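You operate a simulated robot arm through the tools that you are given. There is no shell and no other tool. Be economical: measure what you need, move in short steps, check, and stop when the job is done.

Carry out the task below with a simulated robot arm. There is one attempt and no reset: what you move stays moved.

TASK
Stack the bearing box labelled "6205" from the grey bench on top of the bearing box marked "6203".

It is judged by the outcome, as a careful person would: the job done as asked, and still so three seconds after it is handed in. It fails if anything else is knocked over, pushed out of place, dropped, spilled or broken.

THE ROBOT
A 7-joint arm with a two-finger parallel gripper, fixed in place. Base frame: the origin is at the foot of the arm, x ahead of it, y to its left, z up; the work surface is at about z = 0. Lengths are in mm, angles in degrees, forces in N, time in s.
With the tool pointing down near the work surface it reaches from about 240 to 620 mm from the base axis. Its first joint turns from -66.0 to 66.0 degrees. Payload 2.6 kg.
Tool frame: the origin (TCP) lies between the finger pads and is the grasp point; the fingertips stand 30 mm ahead of it; z points along the fingers, y is the line along which they close. The gripper opens to 94 mm. The fingers are 28 mm wide and 10 mm thick; the gripper's body (50 by 96 mm) begins 55 mm behind the TCP.
Orientation is that of the tool frame in the base frame, as a unit quaternion [w, x, y, z]. With the fingers straight down and closing along the base's y, the tool's x points along the base's -x, its y along +y and its z along -z.

THE INTERFACE
- The arm moves only by the tool play_rows. Its argument "series" is a list of rows, each a list of 5 numbers: the shift along the tool's x, y, z in mm, then the turn about the tool's z in degrees, then the opening, from 0 (shut) to 1 (fully open). In form: [[tx, ty, tz, twist, claw], ...]. A call has 1 to 12 rows; each row shifts and turns the commanded pose from where the row before left it, along the tool's axes as they then stand. A row lasts 0.2 s, in which the tool goes at most 50 mm and 8.6 degrees; a call with a longer step from one row to the next is refused whole, and so is a gripper value outside its range. A pose out of reach is approached as far as the arm can. The call stops where the force on the tool passes 40 N (or 10 N more than at its start, if that is more) or the arm is blocked; 0.2 s more then pass. The fingers move at their own pace (about 72 mm/s each) and stop on an object; they squeeze with about 39 N. The grip force told is the motor's: it shows also when the fingers shut on nothing. Time passes only in rows, and 0.2 s behind the last, so rows that do not move let the fingers close. It gives the time, the measured TCP pose, the force on the tool (base axes), the opening and the grip force at its end, in the units of the frame above (readings bear some noise), and new pictures: "pictures" is both (left out), scene, wrist or none.
- Cameras (640 x 400 px; columns grow to the right, rows downward): "scene" is fixed at [51.4, 441.6, 571.8]; the picture's right is [-0.64, -0.77, 0.00], its down [-0.38, 0.32, -0.87] and it looks along [0.66, -0.56, -0.50] (base axes); focal length 311 px, centre (320, 200). "wrist" rides on the gripper at [-37, 0, -58] in the tool frame; the picture's right is [0.00, -1.00, 0.00], its down [0.97, 0.00, -0.24] and it looks along [0.24, 0.00, 0.97] (tool axes); focal length 218 px, centre (320, 200).
- pixel_to_xyz(camera, pixels): for up to 12 pixels [column, row] of the newest picture of that camera ("zoom" is the newest enlarged one), the place [x, y, z] in the base frame of the surface seen there, good to about 3 mm. No time passes.
- enlarge(camera, box): a new picture of the part [left, top, right, bottom] of that camera's present view, enlarged. No time passes.
- sign_off(): hands the job in; it is judged then, once.

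Work in short steps. Measure before you move; look again where a grasp or a placing could have gone wrong, and mend it. You have 60 turns and 120 pictures in all, the two below and enlarged ones among them. Open the gripper and draw the arm clear of the work before you hand the job in, unless the task says otherwise; then end with one line.

The tools are called as a command line: name --pt "numbers of a row" for each row, then --argument value for the rest, lists and objects as JSON in quotes. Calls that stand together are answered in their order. play_rows: Moves the arm, as the interface text tells. Its arguments: {"type":"object","properties":{"series":{"type":"array"},"pictures":{"type":"string","enum":["both","scene","wrist","none"]}},"required":["series"]} The other tools are called the same way: pixel_to_xyz (camera, pixels) gives the place of the surface under pixels of a picture; enlarge (camera, box) takes an enlarged picture of a part of a camera's view; sign_off () hands the job in.

At the start:

```text
time_s: 0.0
tool_pos: [392.4, 79.4, 252.2]
tool_rot: [0.0, 0.0, 1.0, 0.0]
force: [0.2, -0.5, 1.0]
gripper_width: 94.1
gripper_force: 0.2
```

scene: 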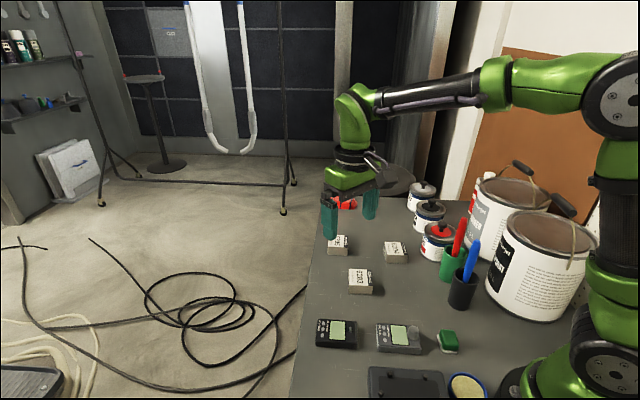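
wrist: 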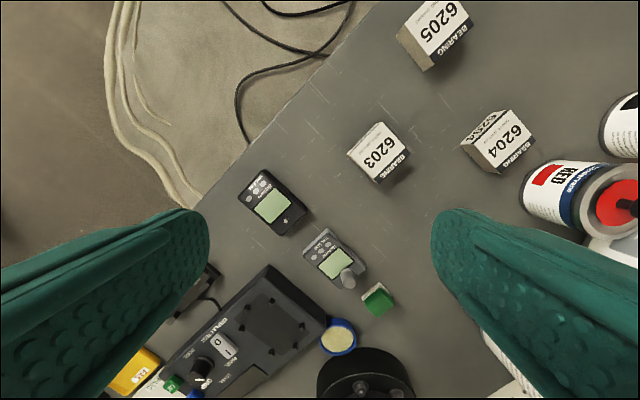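

The wrist picture shows 6205 near (437,30), 6203 near (380,155) and 6204 near (500,140). I'll enlarge and measure them.

enlarge --camera "scene" --box '[300, 180, 460, 300]'

enlarge --camera "wrist" --box '[330, 0, 550, 200]'

pixel_to_xyz --camera "wrist" --pixels '[[437, 25], [380, 150], [505, 135], [381, 123], [349, 153], [379, 181], [408, 152], [405, 24], [430, 58], [471, 25], [415, 170], [470, 60]]'

```text
3.33 times, centred on (380, 240) of scene
```

zoom: 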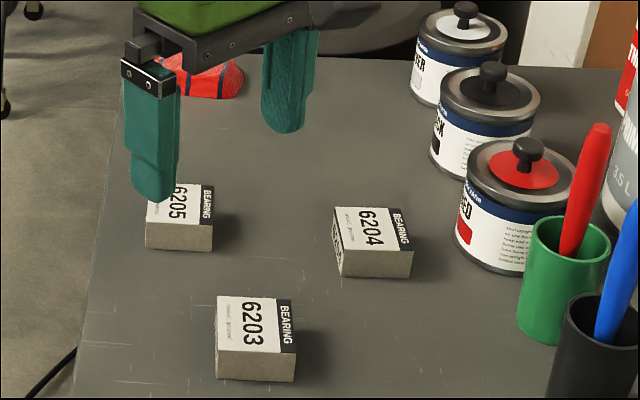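

```text
2.00 times, centred on (440, 100) of wrist
```

zoom: 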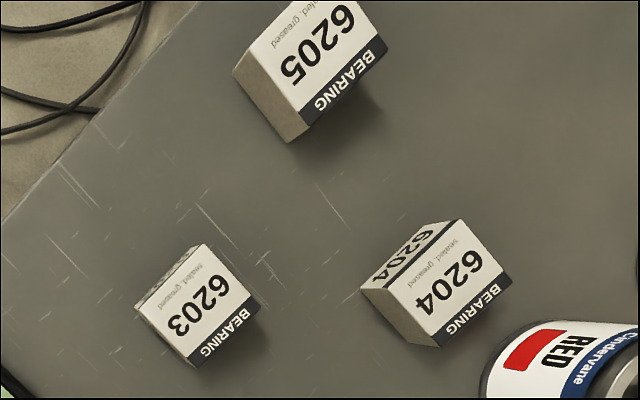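

```text
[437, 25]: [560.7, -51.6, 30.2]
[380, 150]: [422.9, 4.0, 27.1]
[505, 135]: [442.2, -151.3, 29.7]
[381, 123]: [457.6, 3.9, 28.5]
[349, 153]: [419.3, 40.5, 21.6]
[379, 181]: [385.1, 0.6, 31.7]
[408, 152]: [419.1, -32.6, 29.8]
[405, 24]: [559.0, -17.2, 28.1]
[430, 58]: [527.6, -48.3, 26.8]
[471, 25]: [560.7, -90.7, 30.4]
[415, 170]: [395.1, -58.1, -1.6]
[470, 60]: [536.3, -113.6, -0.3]
```

6205's top is around (560,-52), z≈30, and 6203's top is around (420,4). I'll move over 6205 at this height for a good look.

play_rows --pt "-36 -32 0 0 1" --pt "-36 -32 0 0 1" --pt "-36 -32 0 0 1" --pt "-36 -32 0 0 1" --pt "0 0 0 0 1"

```text
time_s: 1.2
tool_pos: [541.2, -49.9, 255.7]
tool_rot: [-0.001, 0.001, 1.0, 0.0]
force: [0.3, 0.3, 0.0]
gripper_width: 93.9
gripper_force: 0.0
```

scene: 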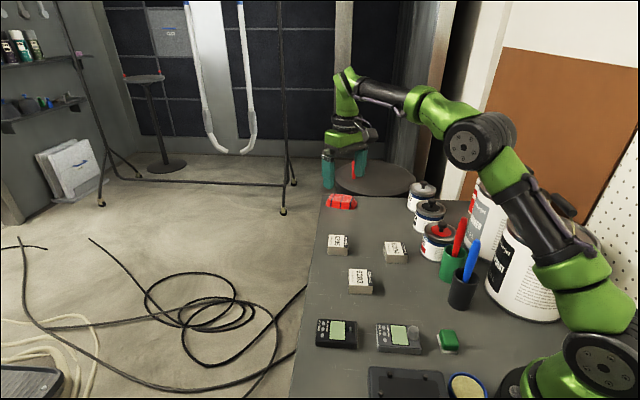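
wrist: 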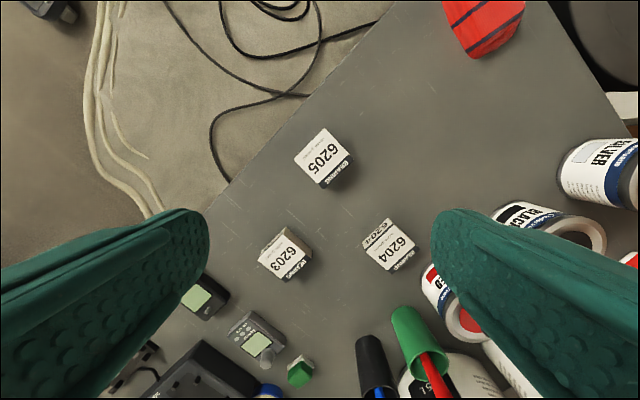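

enlarge --camera "wrist" --box '[240, 110, 432, 290]'

enlarge --camera "scene" --box '[310, 220, 422, 300]'

```text
2.22 times, centred on (336, 200) of wrist
```

zoom: 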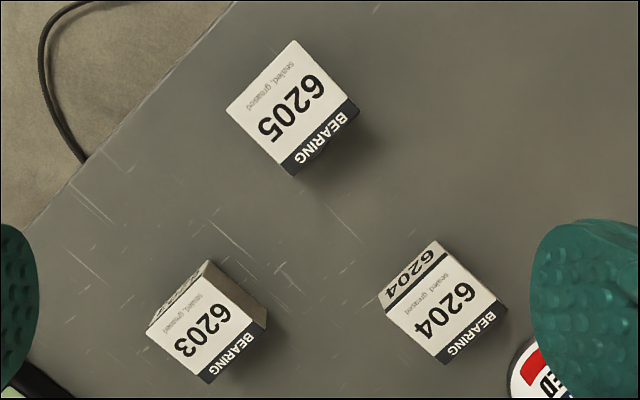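

```text
5.00 times, centred on (366, 260) of scene
```

zoom: 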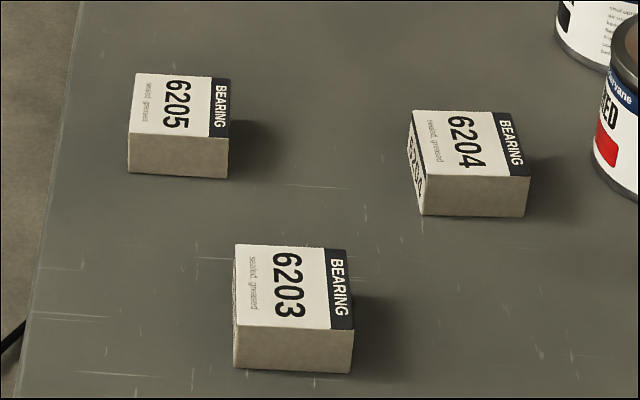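

6205's top corners give a centre near (561,-55), with sides at 45° and about 54 mm long. 6203 centres at about (420.5,1) with nearly the same yaw. I'll twist +45°, go over 6205 and come down partway.

play_rows --pt "-20 -5 0 0 1" --pt "0 0 20 7.5 1" --pt "0 0 20 7.5 1" --pt "0 0 20 7.5 1" --pt "0 0 20 7.5 1" --pt "0 0 20 7.5 1" --pt "0 0 20 7.5 1" --pt "0 0 0 0 1"

pixel_to_xyz --camera "scene" --pixels '[[360, 275], [337, 240], [359, 289], [352, 270], [370, 283], [330, 236], [345, 246]]'

```text
time_s: 3.0
tool_pos: [556.2, -55.3, 134.2]
tool_rot: [0.001, 0.383, 0.924, 0.0]
force: [-0.4, 0.0, 0.8]
gripper_width: 94.1
gripper_force: 0.1
```

scene: 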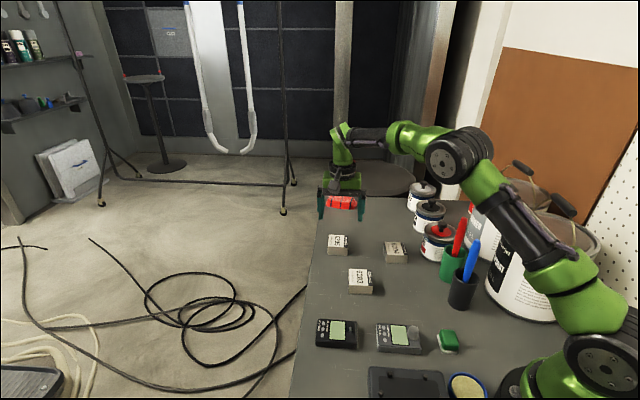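
wrist: 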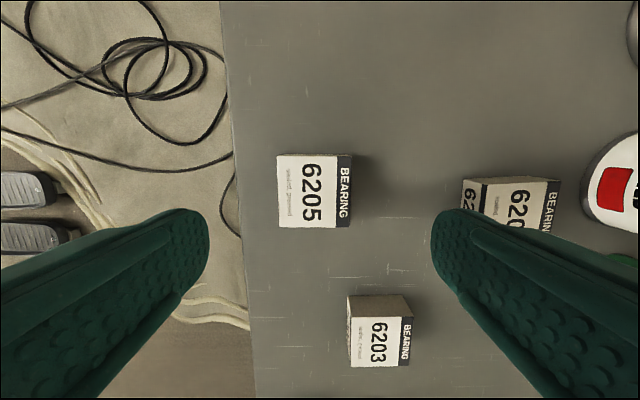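

```text
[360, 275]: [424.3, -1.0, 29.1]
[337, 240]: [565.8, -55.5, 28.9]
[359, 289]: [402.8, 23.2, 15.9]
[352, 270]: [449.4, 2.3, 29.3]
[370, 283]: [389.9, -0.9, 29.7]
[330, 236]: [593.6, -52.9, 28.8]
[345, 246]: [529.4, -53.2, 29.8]
```

6205 in the wrist picture spans columns 276–352 and rows 154–228, so the tool is off by about (-4, +4.5) mm. I'll correct that and descend most of the way.

play_rows --pt "-4 4.5 0 0 1" --pt "0 0 25 0 1" --pt "0 0 25 0 1" --pt "0 0 10 0 1" --pt "0 0 0 0 1"

```text
time_s: 4.2
tool_pos: [561.6, -54.0, 74.4]
tool_rot: [0.0, 0.383, 0.924, 0.0]
force: [1.0, -0.2, -0.9]
gripper_width: 94.0
gripper_force: 0.0
```

scene: 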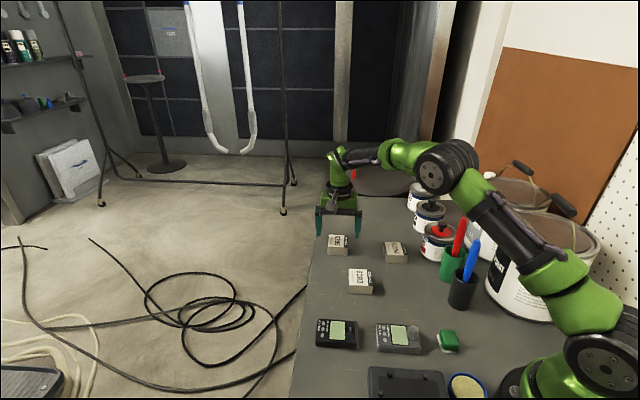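
wrist: 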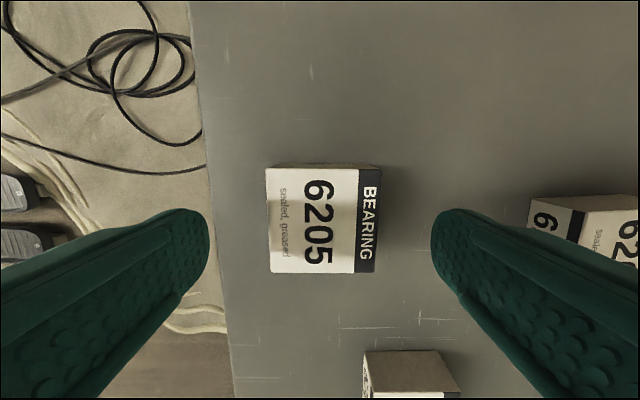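

The box is centred to within 2 mm (columns 267–382). I'll descend to z≈36 and close.

play_rows --pt "-1.5 -1.5 13 0 1" --pt "0 0 13 0 1" --pt "0 0 12 0 1" --pt "0 0 0 0 1" --pt "0 0 0 0 0.4" --pt "0 0 0 0 0.4" --pt "0 0 0 0 0.4" --pt "0 0 0 0 0.4"

```text
time_s: 6.0
tool_pos: [562.4, -58.0, 35.3]
tool_rot: [0.0, 0.382, 0.924, 0.0]
force: [0.0, 0.7, -0.4]
gripper_width: 55.1
gripper_force: 39.4
```

scene: 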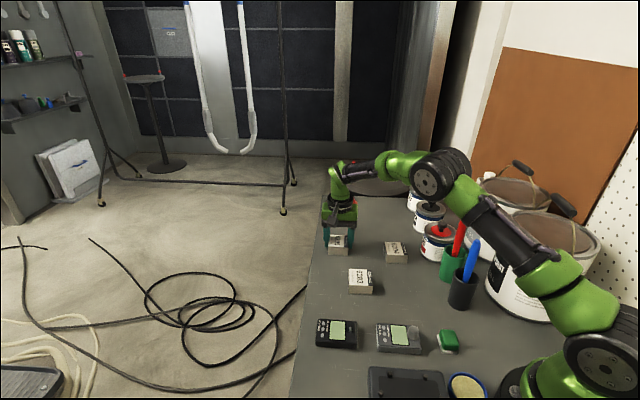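
wrist: 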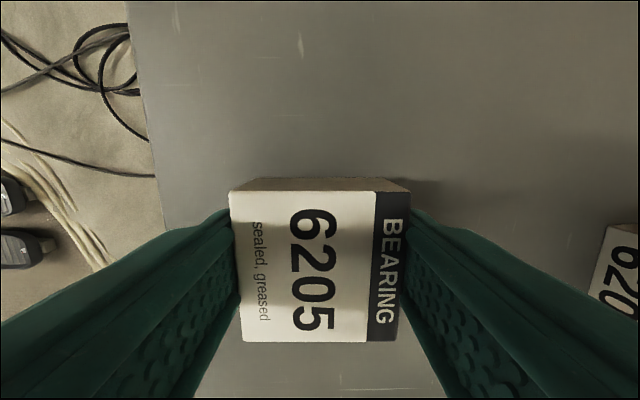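

The box is gripped at 55 mm wide. I'll lift 65 mm and look before carrying.

play_rows --pt "0 0 -10 0 0.4" --pt "0 0 -20 0 0.4" --pt "0 0 -20 0 0.4" --pt "0 0 -15 0 0.4" --pt "35 -15 0 0 0.4" --pt "35 -15 0 0 0.4" --pt "35 -15 0 0 0.4" --pt "34 -15 0 0 0.4" --pt "0 0 0 0 0.4"

```text
time_s: 8.0
tool_pos: [420.3, 0.2, 99.3]
tool_rot: [-0.001, 0.383, 0.924, -0.001]
force: [0.3, 0.2, -0.3]
gripper_width: 55.1
gripper_force: 38.9
```

scene: 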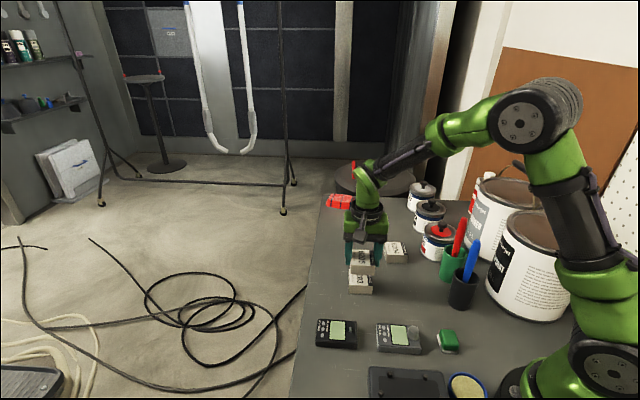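
wrist: 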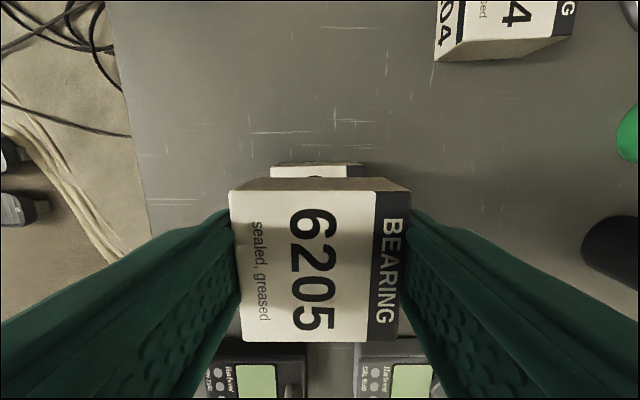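

The held 6205 sits almost over 6203: the far edge of 6203 shows at row ~167, columns 271–364. I'll zoom in to check the alignment.

enlarge --camera "scene" --box '[328, 230, 408, 300]'

enlarge --camera "wrist" --box '[220, 140, 420, 260]'

```text
5.71 times, centred on (368, 265) of scene
```

zoom: 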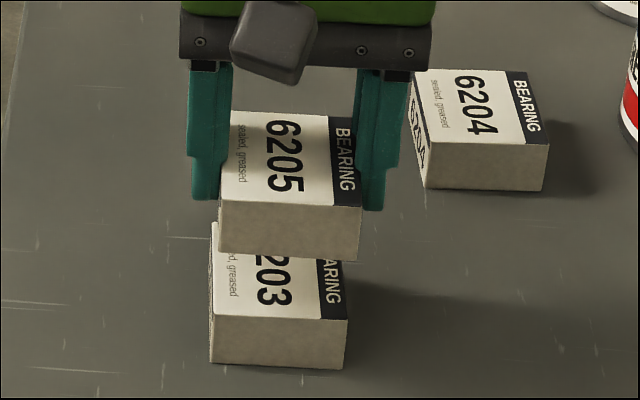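

```text
3.20 times, centred on (320, 200) of wrist
```

zoom: 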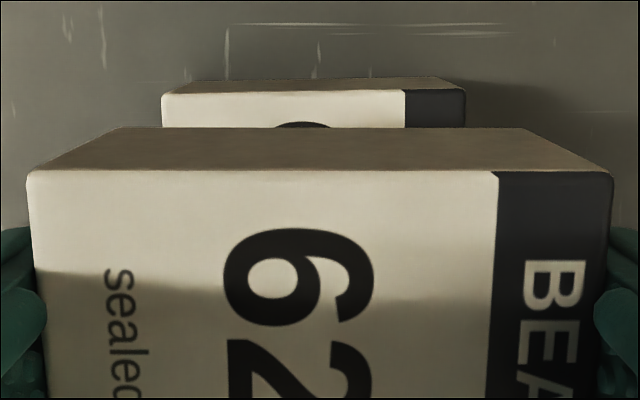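

The offset is about (-1.5, +1) mm with -1° of yaw. I'll apply that and descend to about 3 mm above contact.

play_rows --pt "-1.5 1 0 -1 0.4" --pt "0 0 10 0 0.4" --pt "0 0 10 0 0.4" --pt "0 0 9 0 0.4" --pt "0 0 0 0 0.4"

enlarge --camera "scene" --box '[328, 230, 408, 300]'

```text
time_s: 9.2
tool_pos: [423.4, -1.7, 72.9]
tool_rot: [0.0, 0.375, 0.927, 0.0]
force: [0.4, 0.9, -0.6]
gripper_width: 55.5
gripper_force: 38.6
```

scene: 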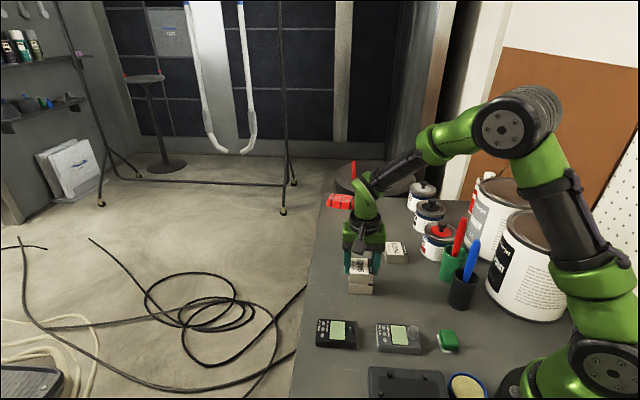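
wrist: 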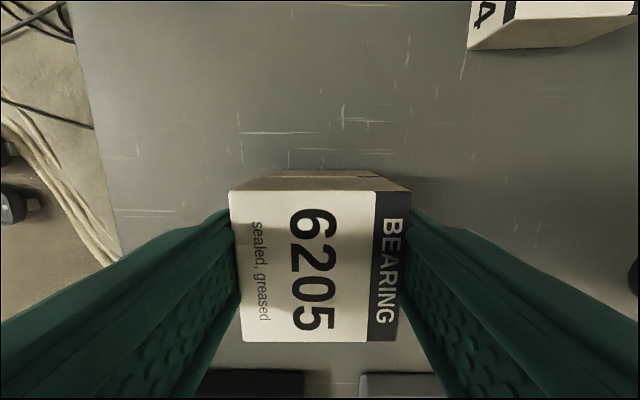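

```text
5.71 times, centred on (368, 265) of scene
```

zoom: 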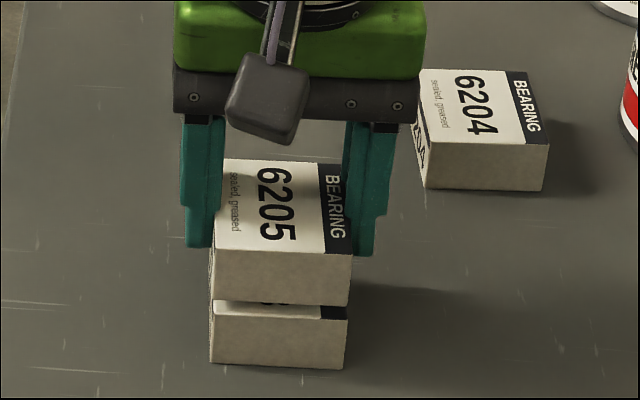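

The boxes are aligned, with a gap of about 7 mm at z=72.9. I'll lower it gently.

play_rows --pt "0 0 3 0 0.4" --pt "0 0 2 0 0.4" --pt "0 0 0 0 0.4"

enlarge --camera "scene" --box '[328, 230, 408, 300]'

enlarge --camera "wrist" --box '[220, 140, 420, 260]'

```text
time_s: 10.0
tool_pos: [422.6, -0.3, 65.9]
tool_rot: [0.0, 0.374, 0.927, 0.0]
force: [-0.1, -0.1, -1.3]
gripper_width: 55.1
gripper_force: 38.7
```

scene: 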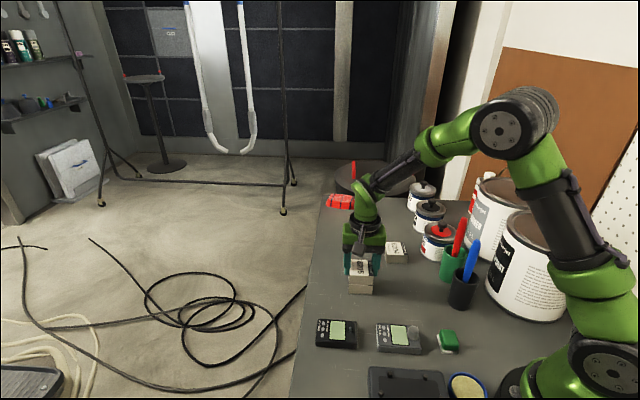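
wrist: 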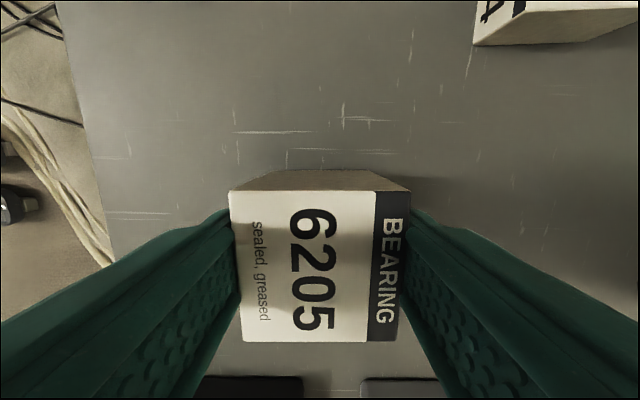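

```text
5.71 times, centred on (368, 265) of scene
```

zoom: 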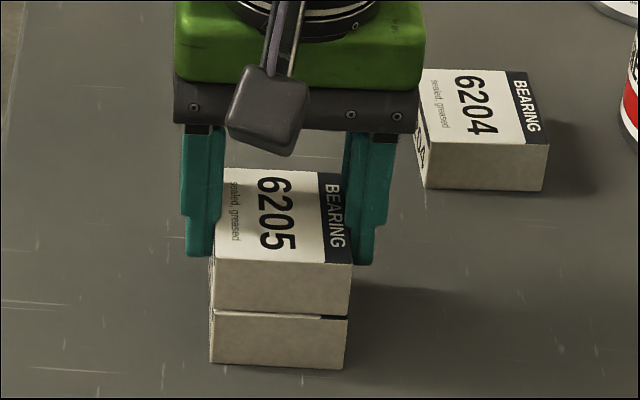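

```text
3.20 times, centred on (320, 200) of wrist
```

zoom: 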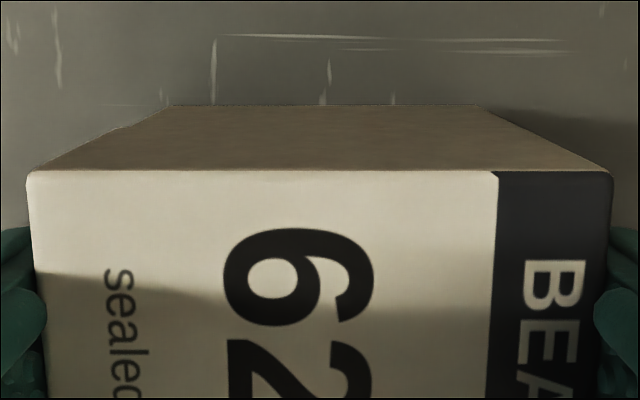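

Only a sliver of gap is left. I'll go down 1 mm at a time and watch the force.

play_rows --pt "0 0 1 0 0.4" --pt "0 0 0 0 0.4" --pictures "none"

```text
time_s: 10.6
tool_pos: [422.9, -0.4, 65.8]
tool_rot: [0.0, 0.374, 0.927, 0.0]
force: [-0.1, 0.3, -0.6]
gripper_width: 55.2
gripper_force: 39.2
```

play_rows --pt "0 0 1 0 0.4" --pt "0 0 0 0 0.4" --pictures "none"

enlarge --camera "scene" --box '[340, 250, 390, 300]'

```text
time_s: 11.2
tool_pos: [422.4, 0.6, 65.4]
tool_rot: [0.001, 0.374, 0.927, 0.001]
force: [-3.7, 1.4, 10.2]
gripper_width: 55.2
gripper_force: 38.7
```

```text
8.00 times, centred on (365, 275) of scene
```

zoom: 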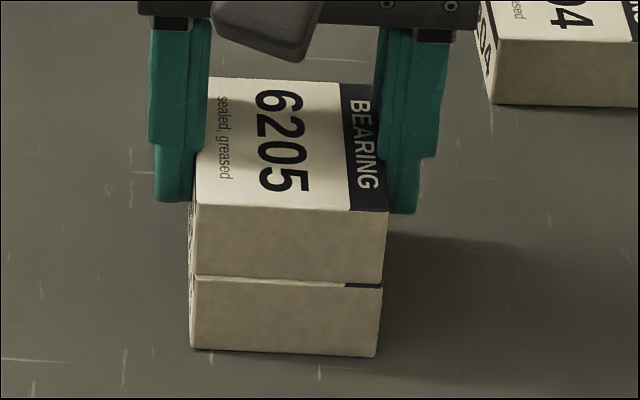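

The boxes are in contact, with about 10 N upward and good alignment. I'll ease up slightly, open slowly and then retreat straight up.

play_rows --pt "0 0 -0.5 0 0.4" --pt "0 0 0 0 0.62" --pt "0 0 0 0 0.7" --pt "0 0 0 0 0.85" --pt "0 0 0 0 0.85" --pt "0 0 -10 0 0.85" --pt "0 0 -25 0 0.85" --pt "0 0 -40 0 0.85" --pt "0 0 -40 0 0.85" --pt "0 0 -30 0 0.85" --pt "0 0 0 0 0.85"

enlarge --camera "scene" --box '[310, 220, 422, 300]'

```text
time_s: 13.6
tool_pos: [426.5, 1.2, 211.8]
tool_rot: [0.0, 0.374, 0.927, -0.001]
force: [-0.2, 0.3, -0.2]
gripper_width: 80.0
gripper_force: 0.1
```

scene: 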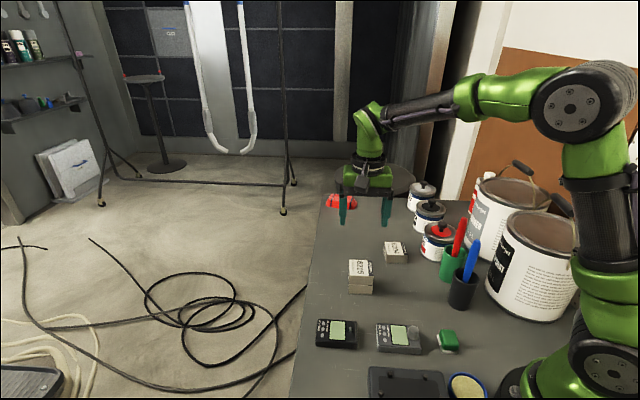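
wrist: 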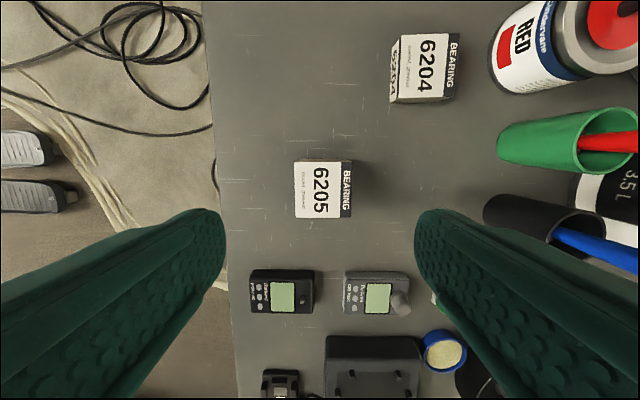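

```text
5.00 times, centred on (366, 260) of scene
```

zoom: 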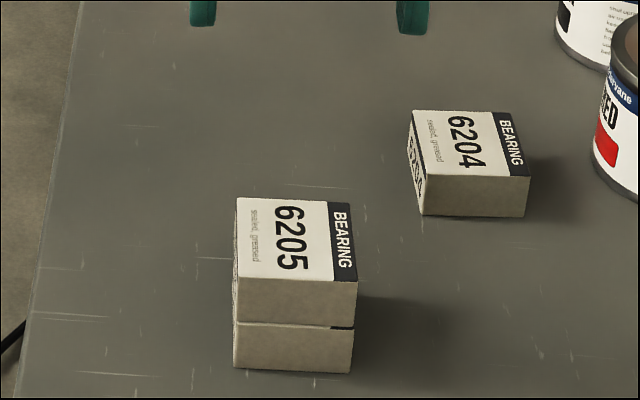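

The 6205 box sits squarely on 6203, 6204 hasn't moved, and the open gripper is well clear. I'm handing it in.

sign_off

```text
The job is handed in.
```

The "6205" box is stacked squarely on top of the "6203" box, nothing else was moved, and the job is handed in with the gripper open and clear.
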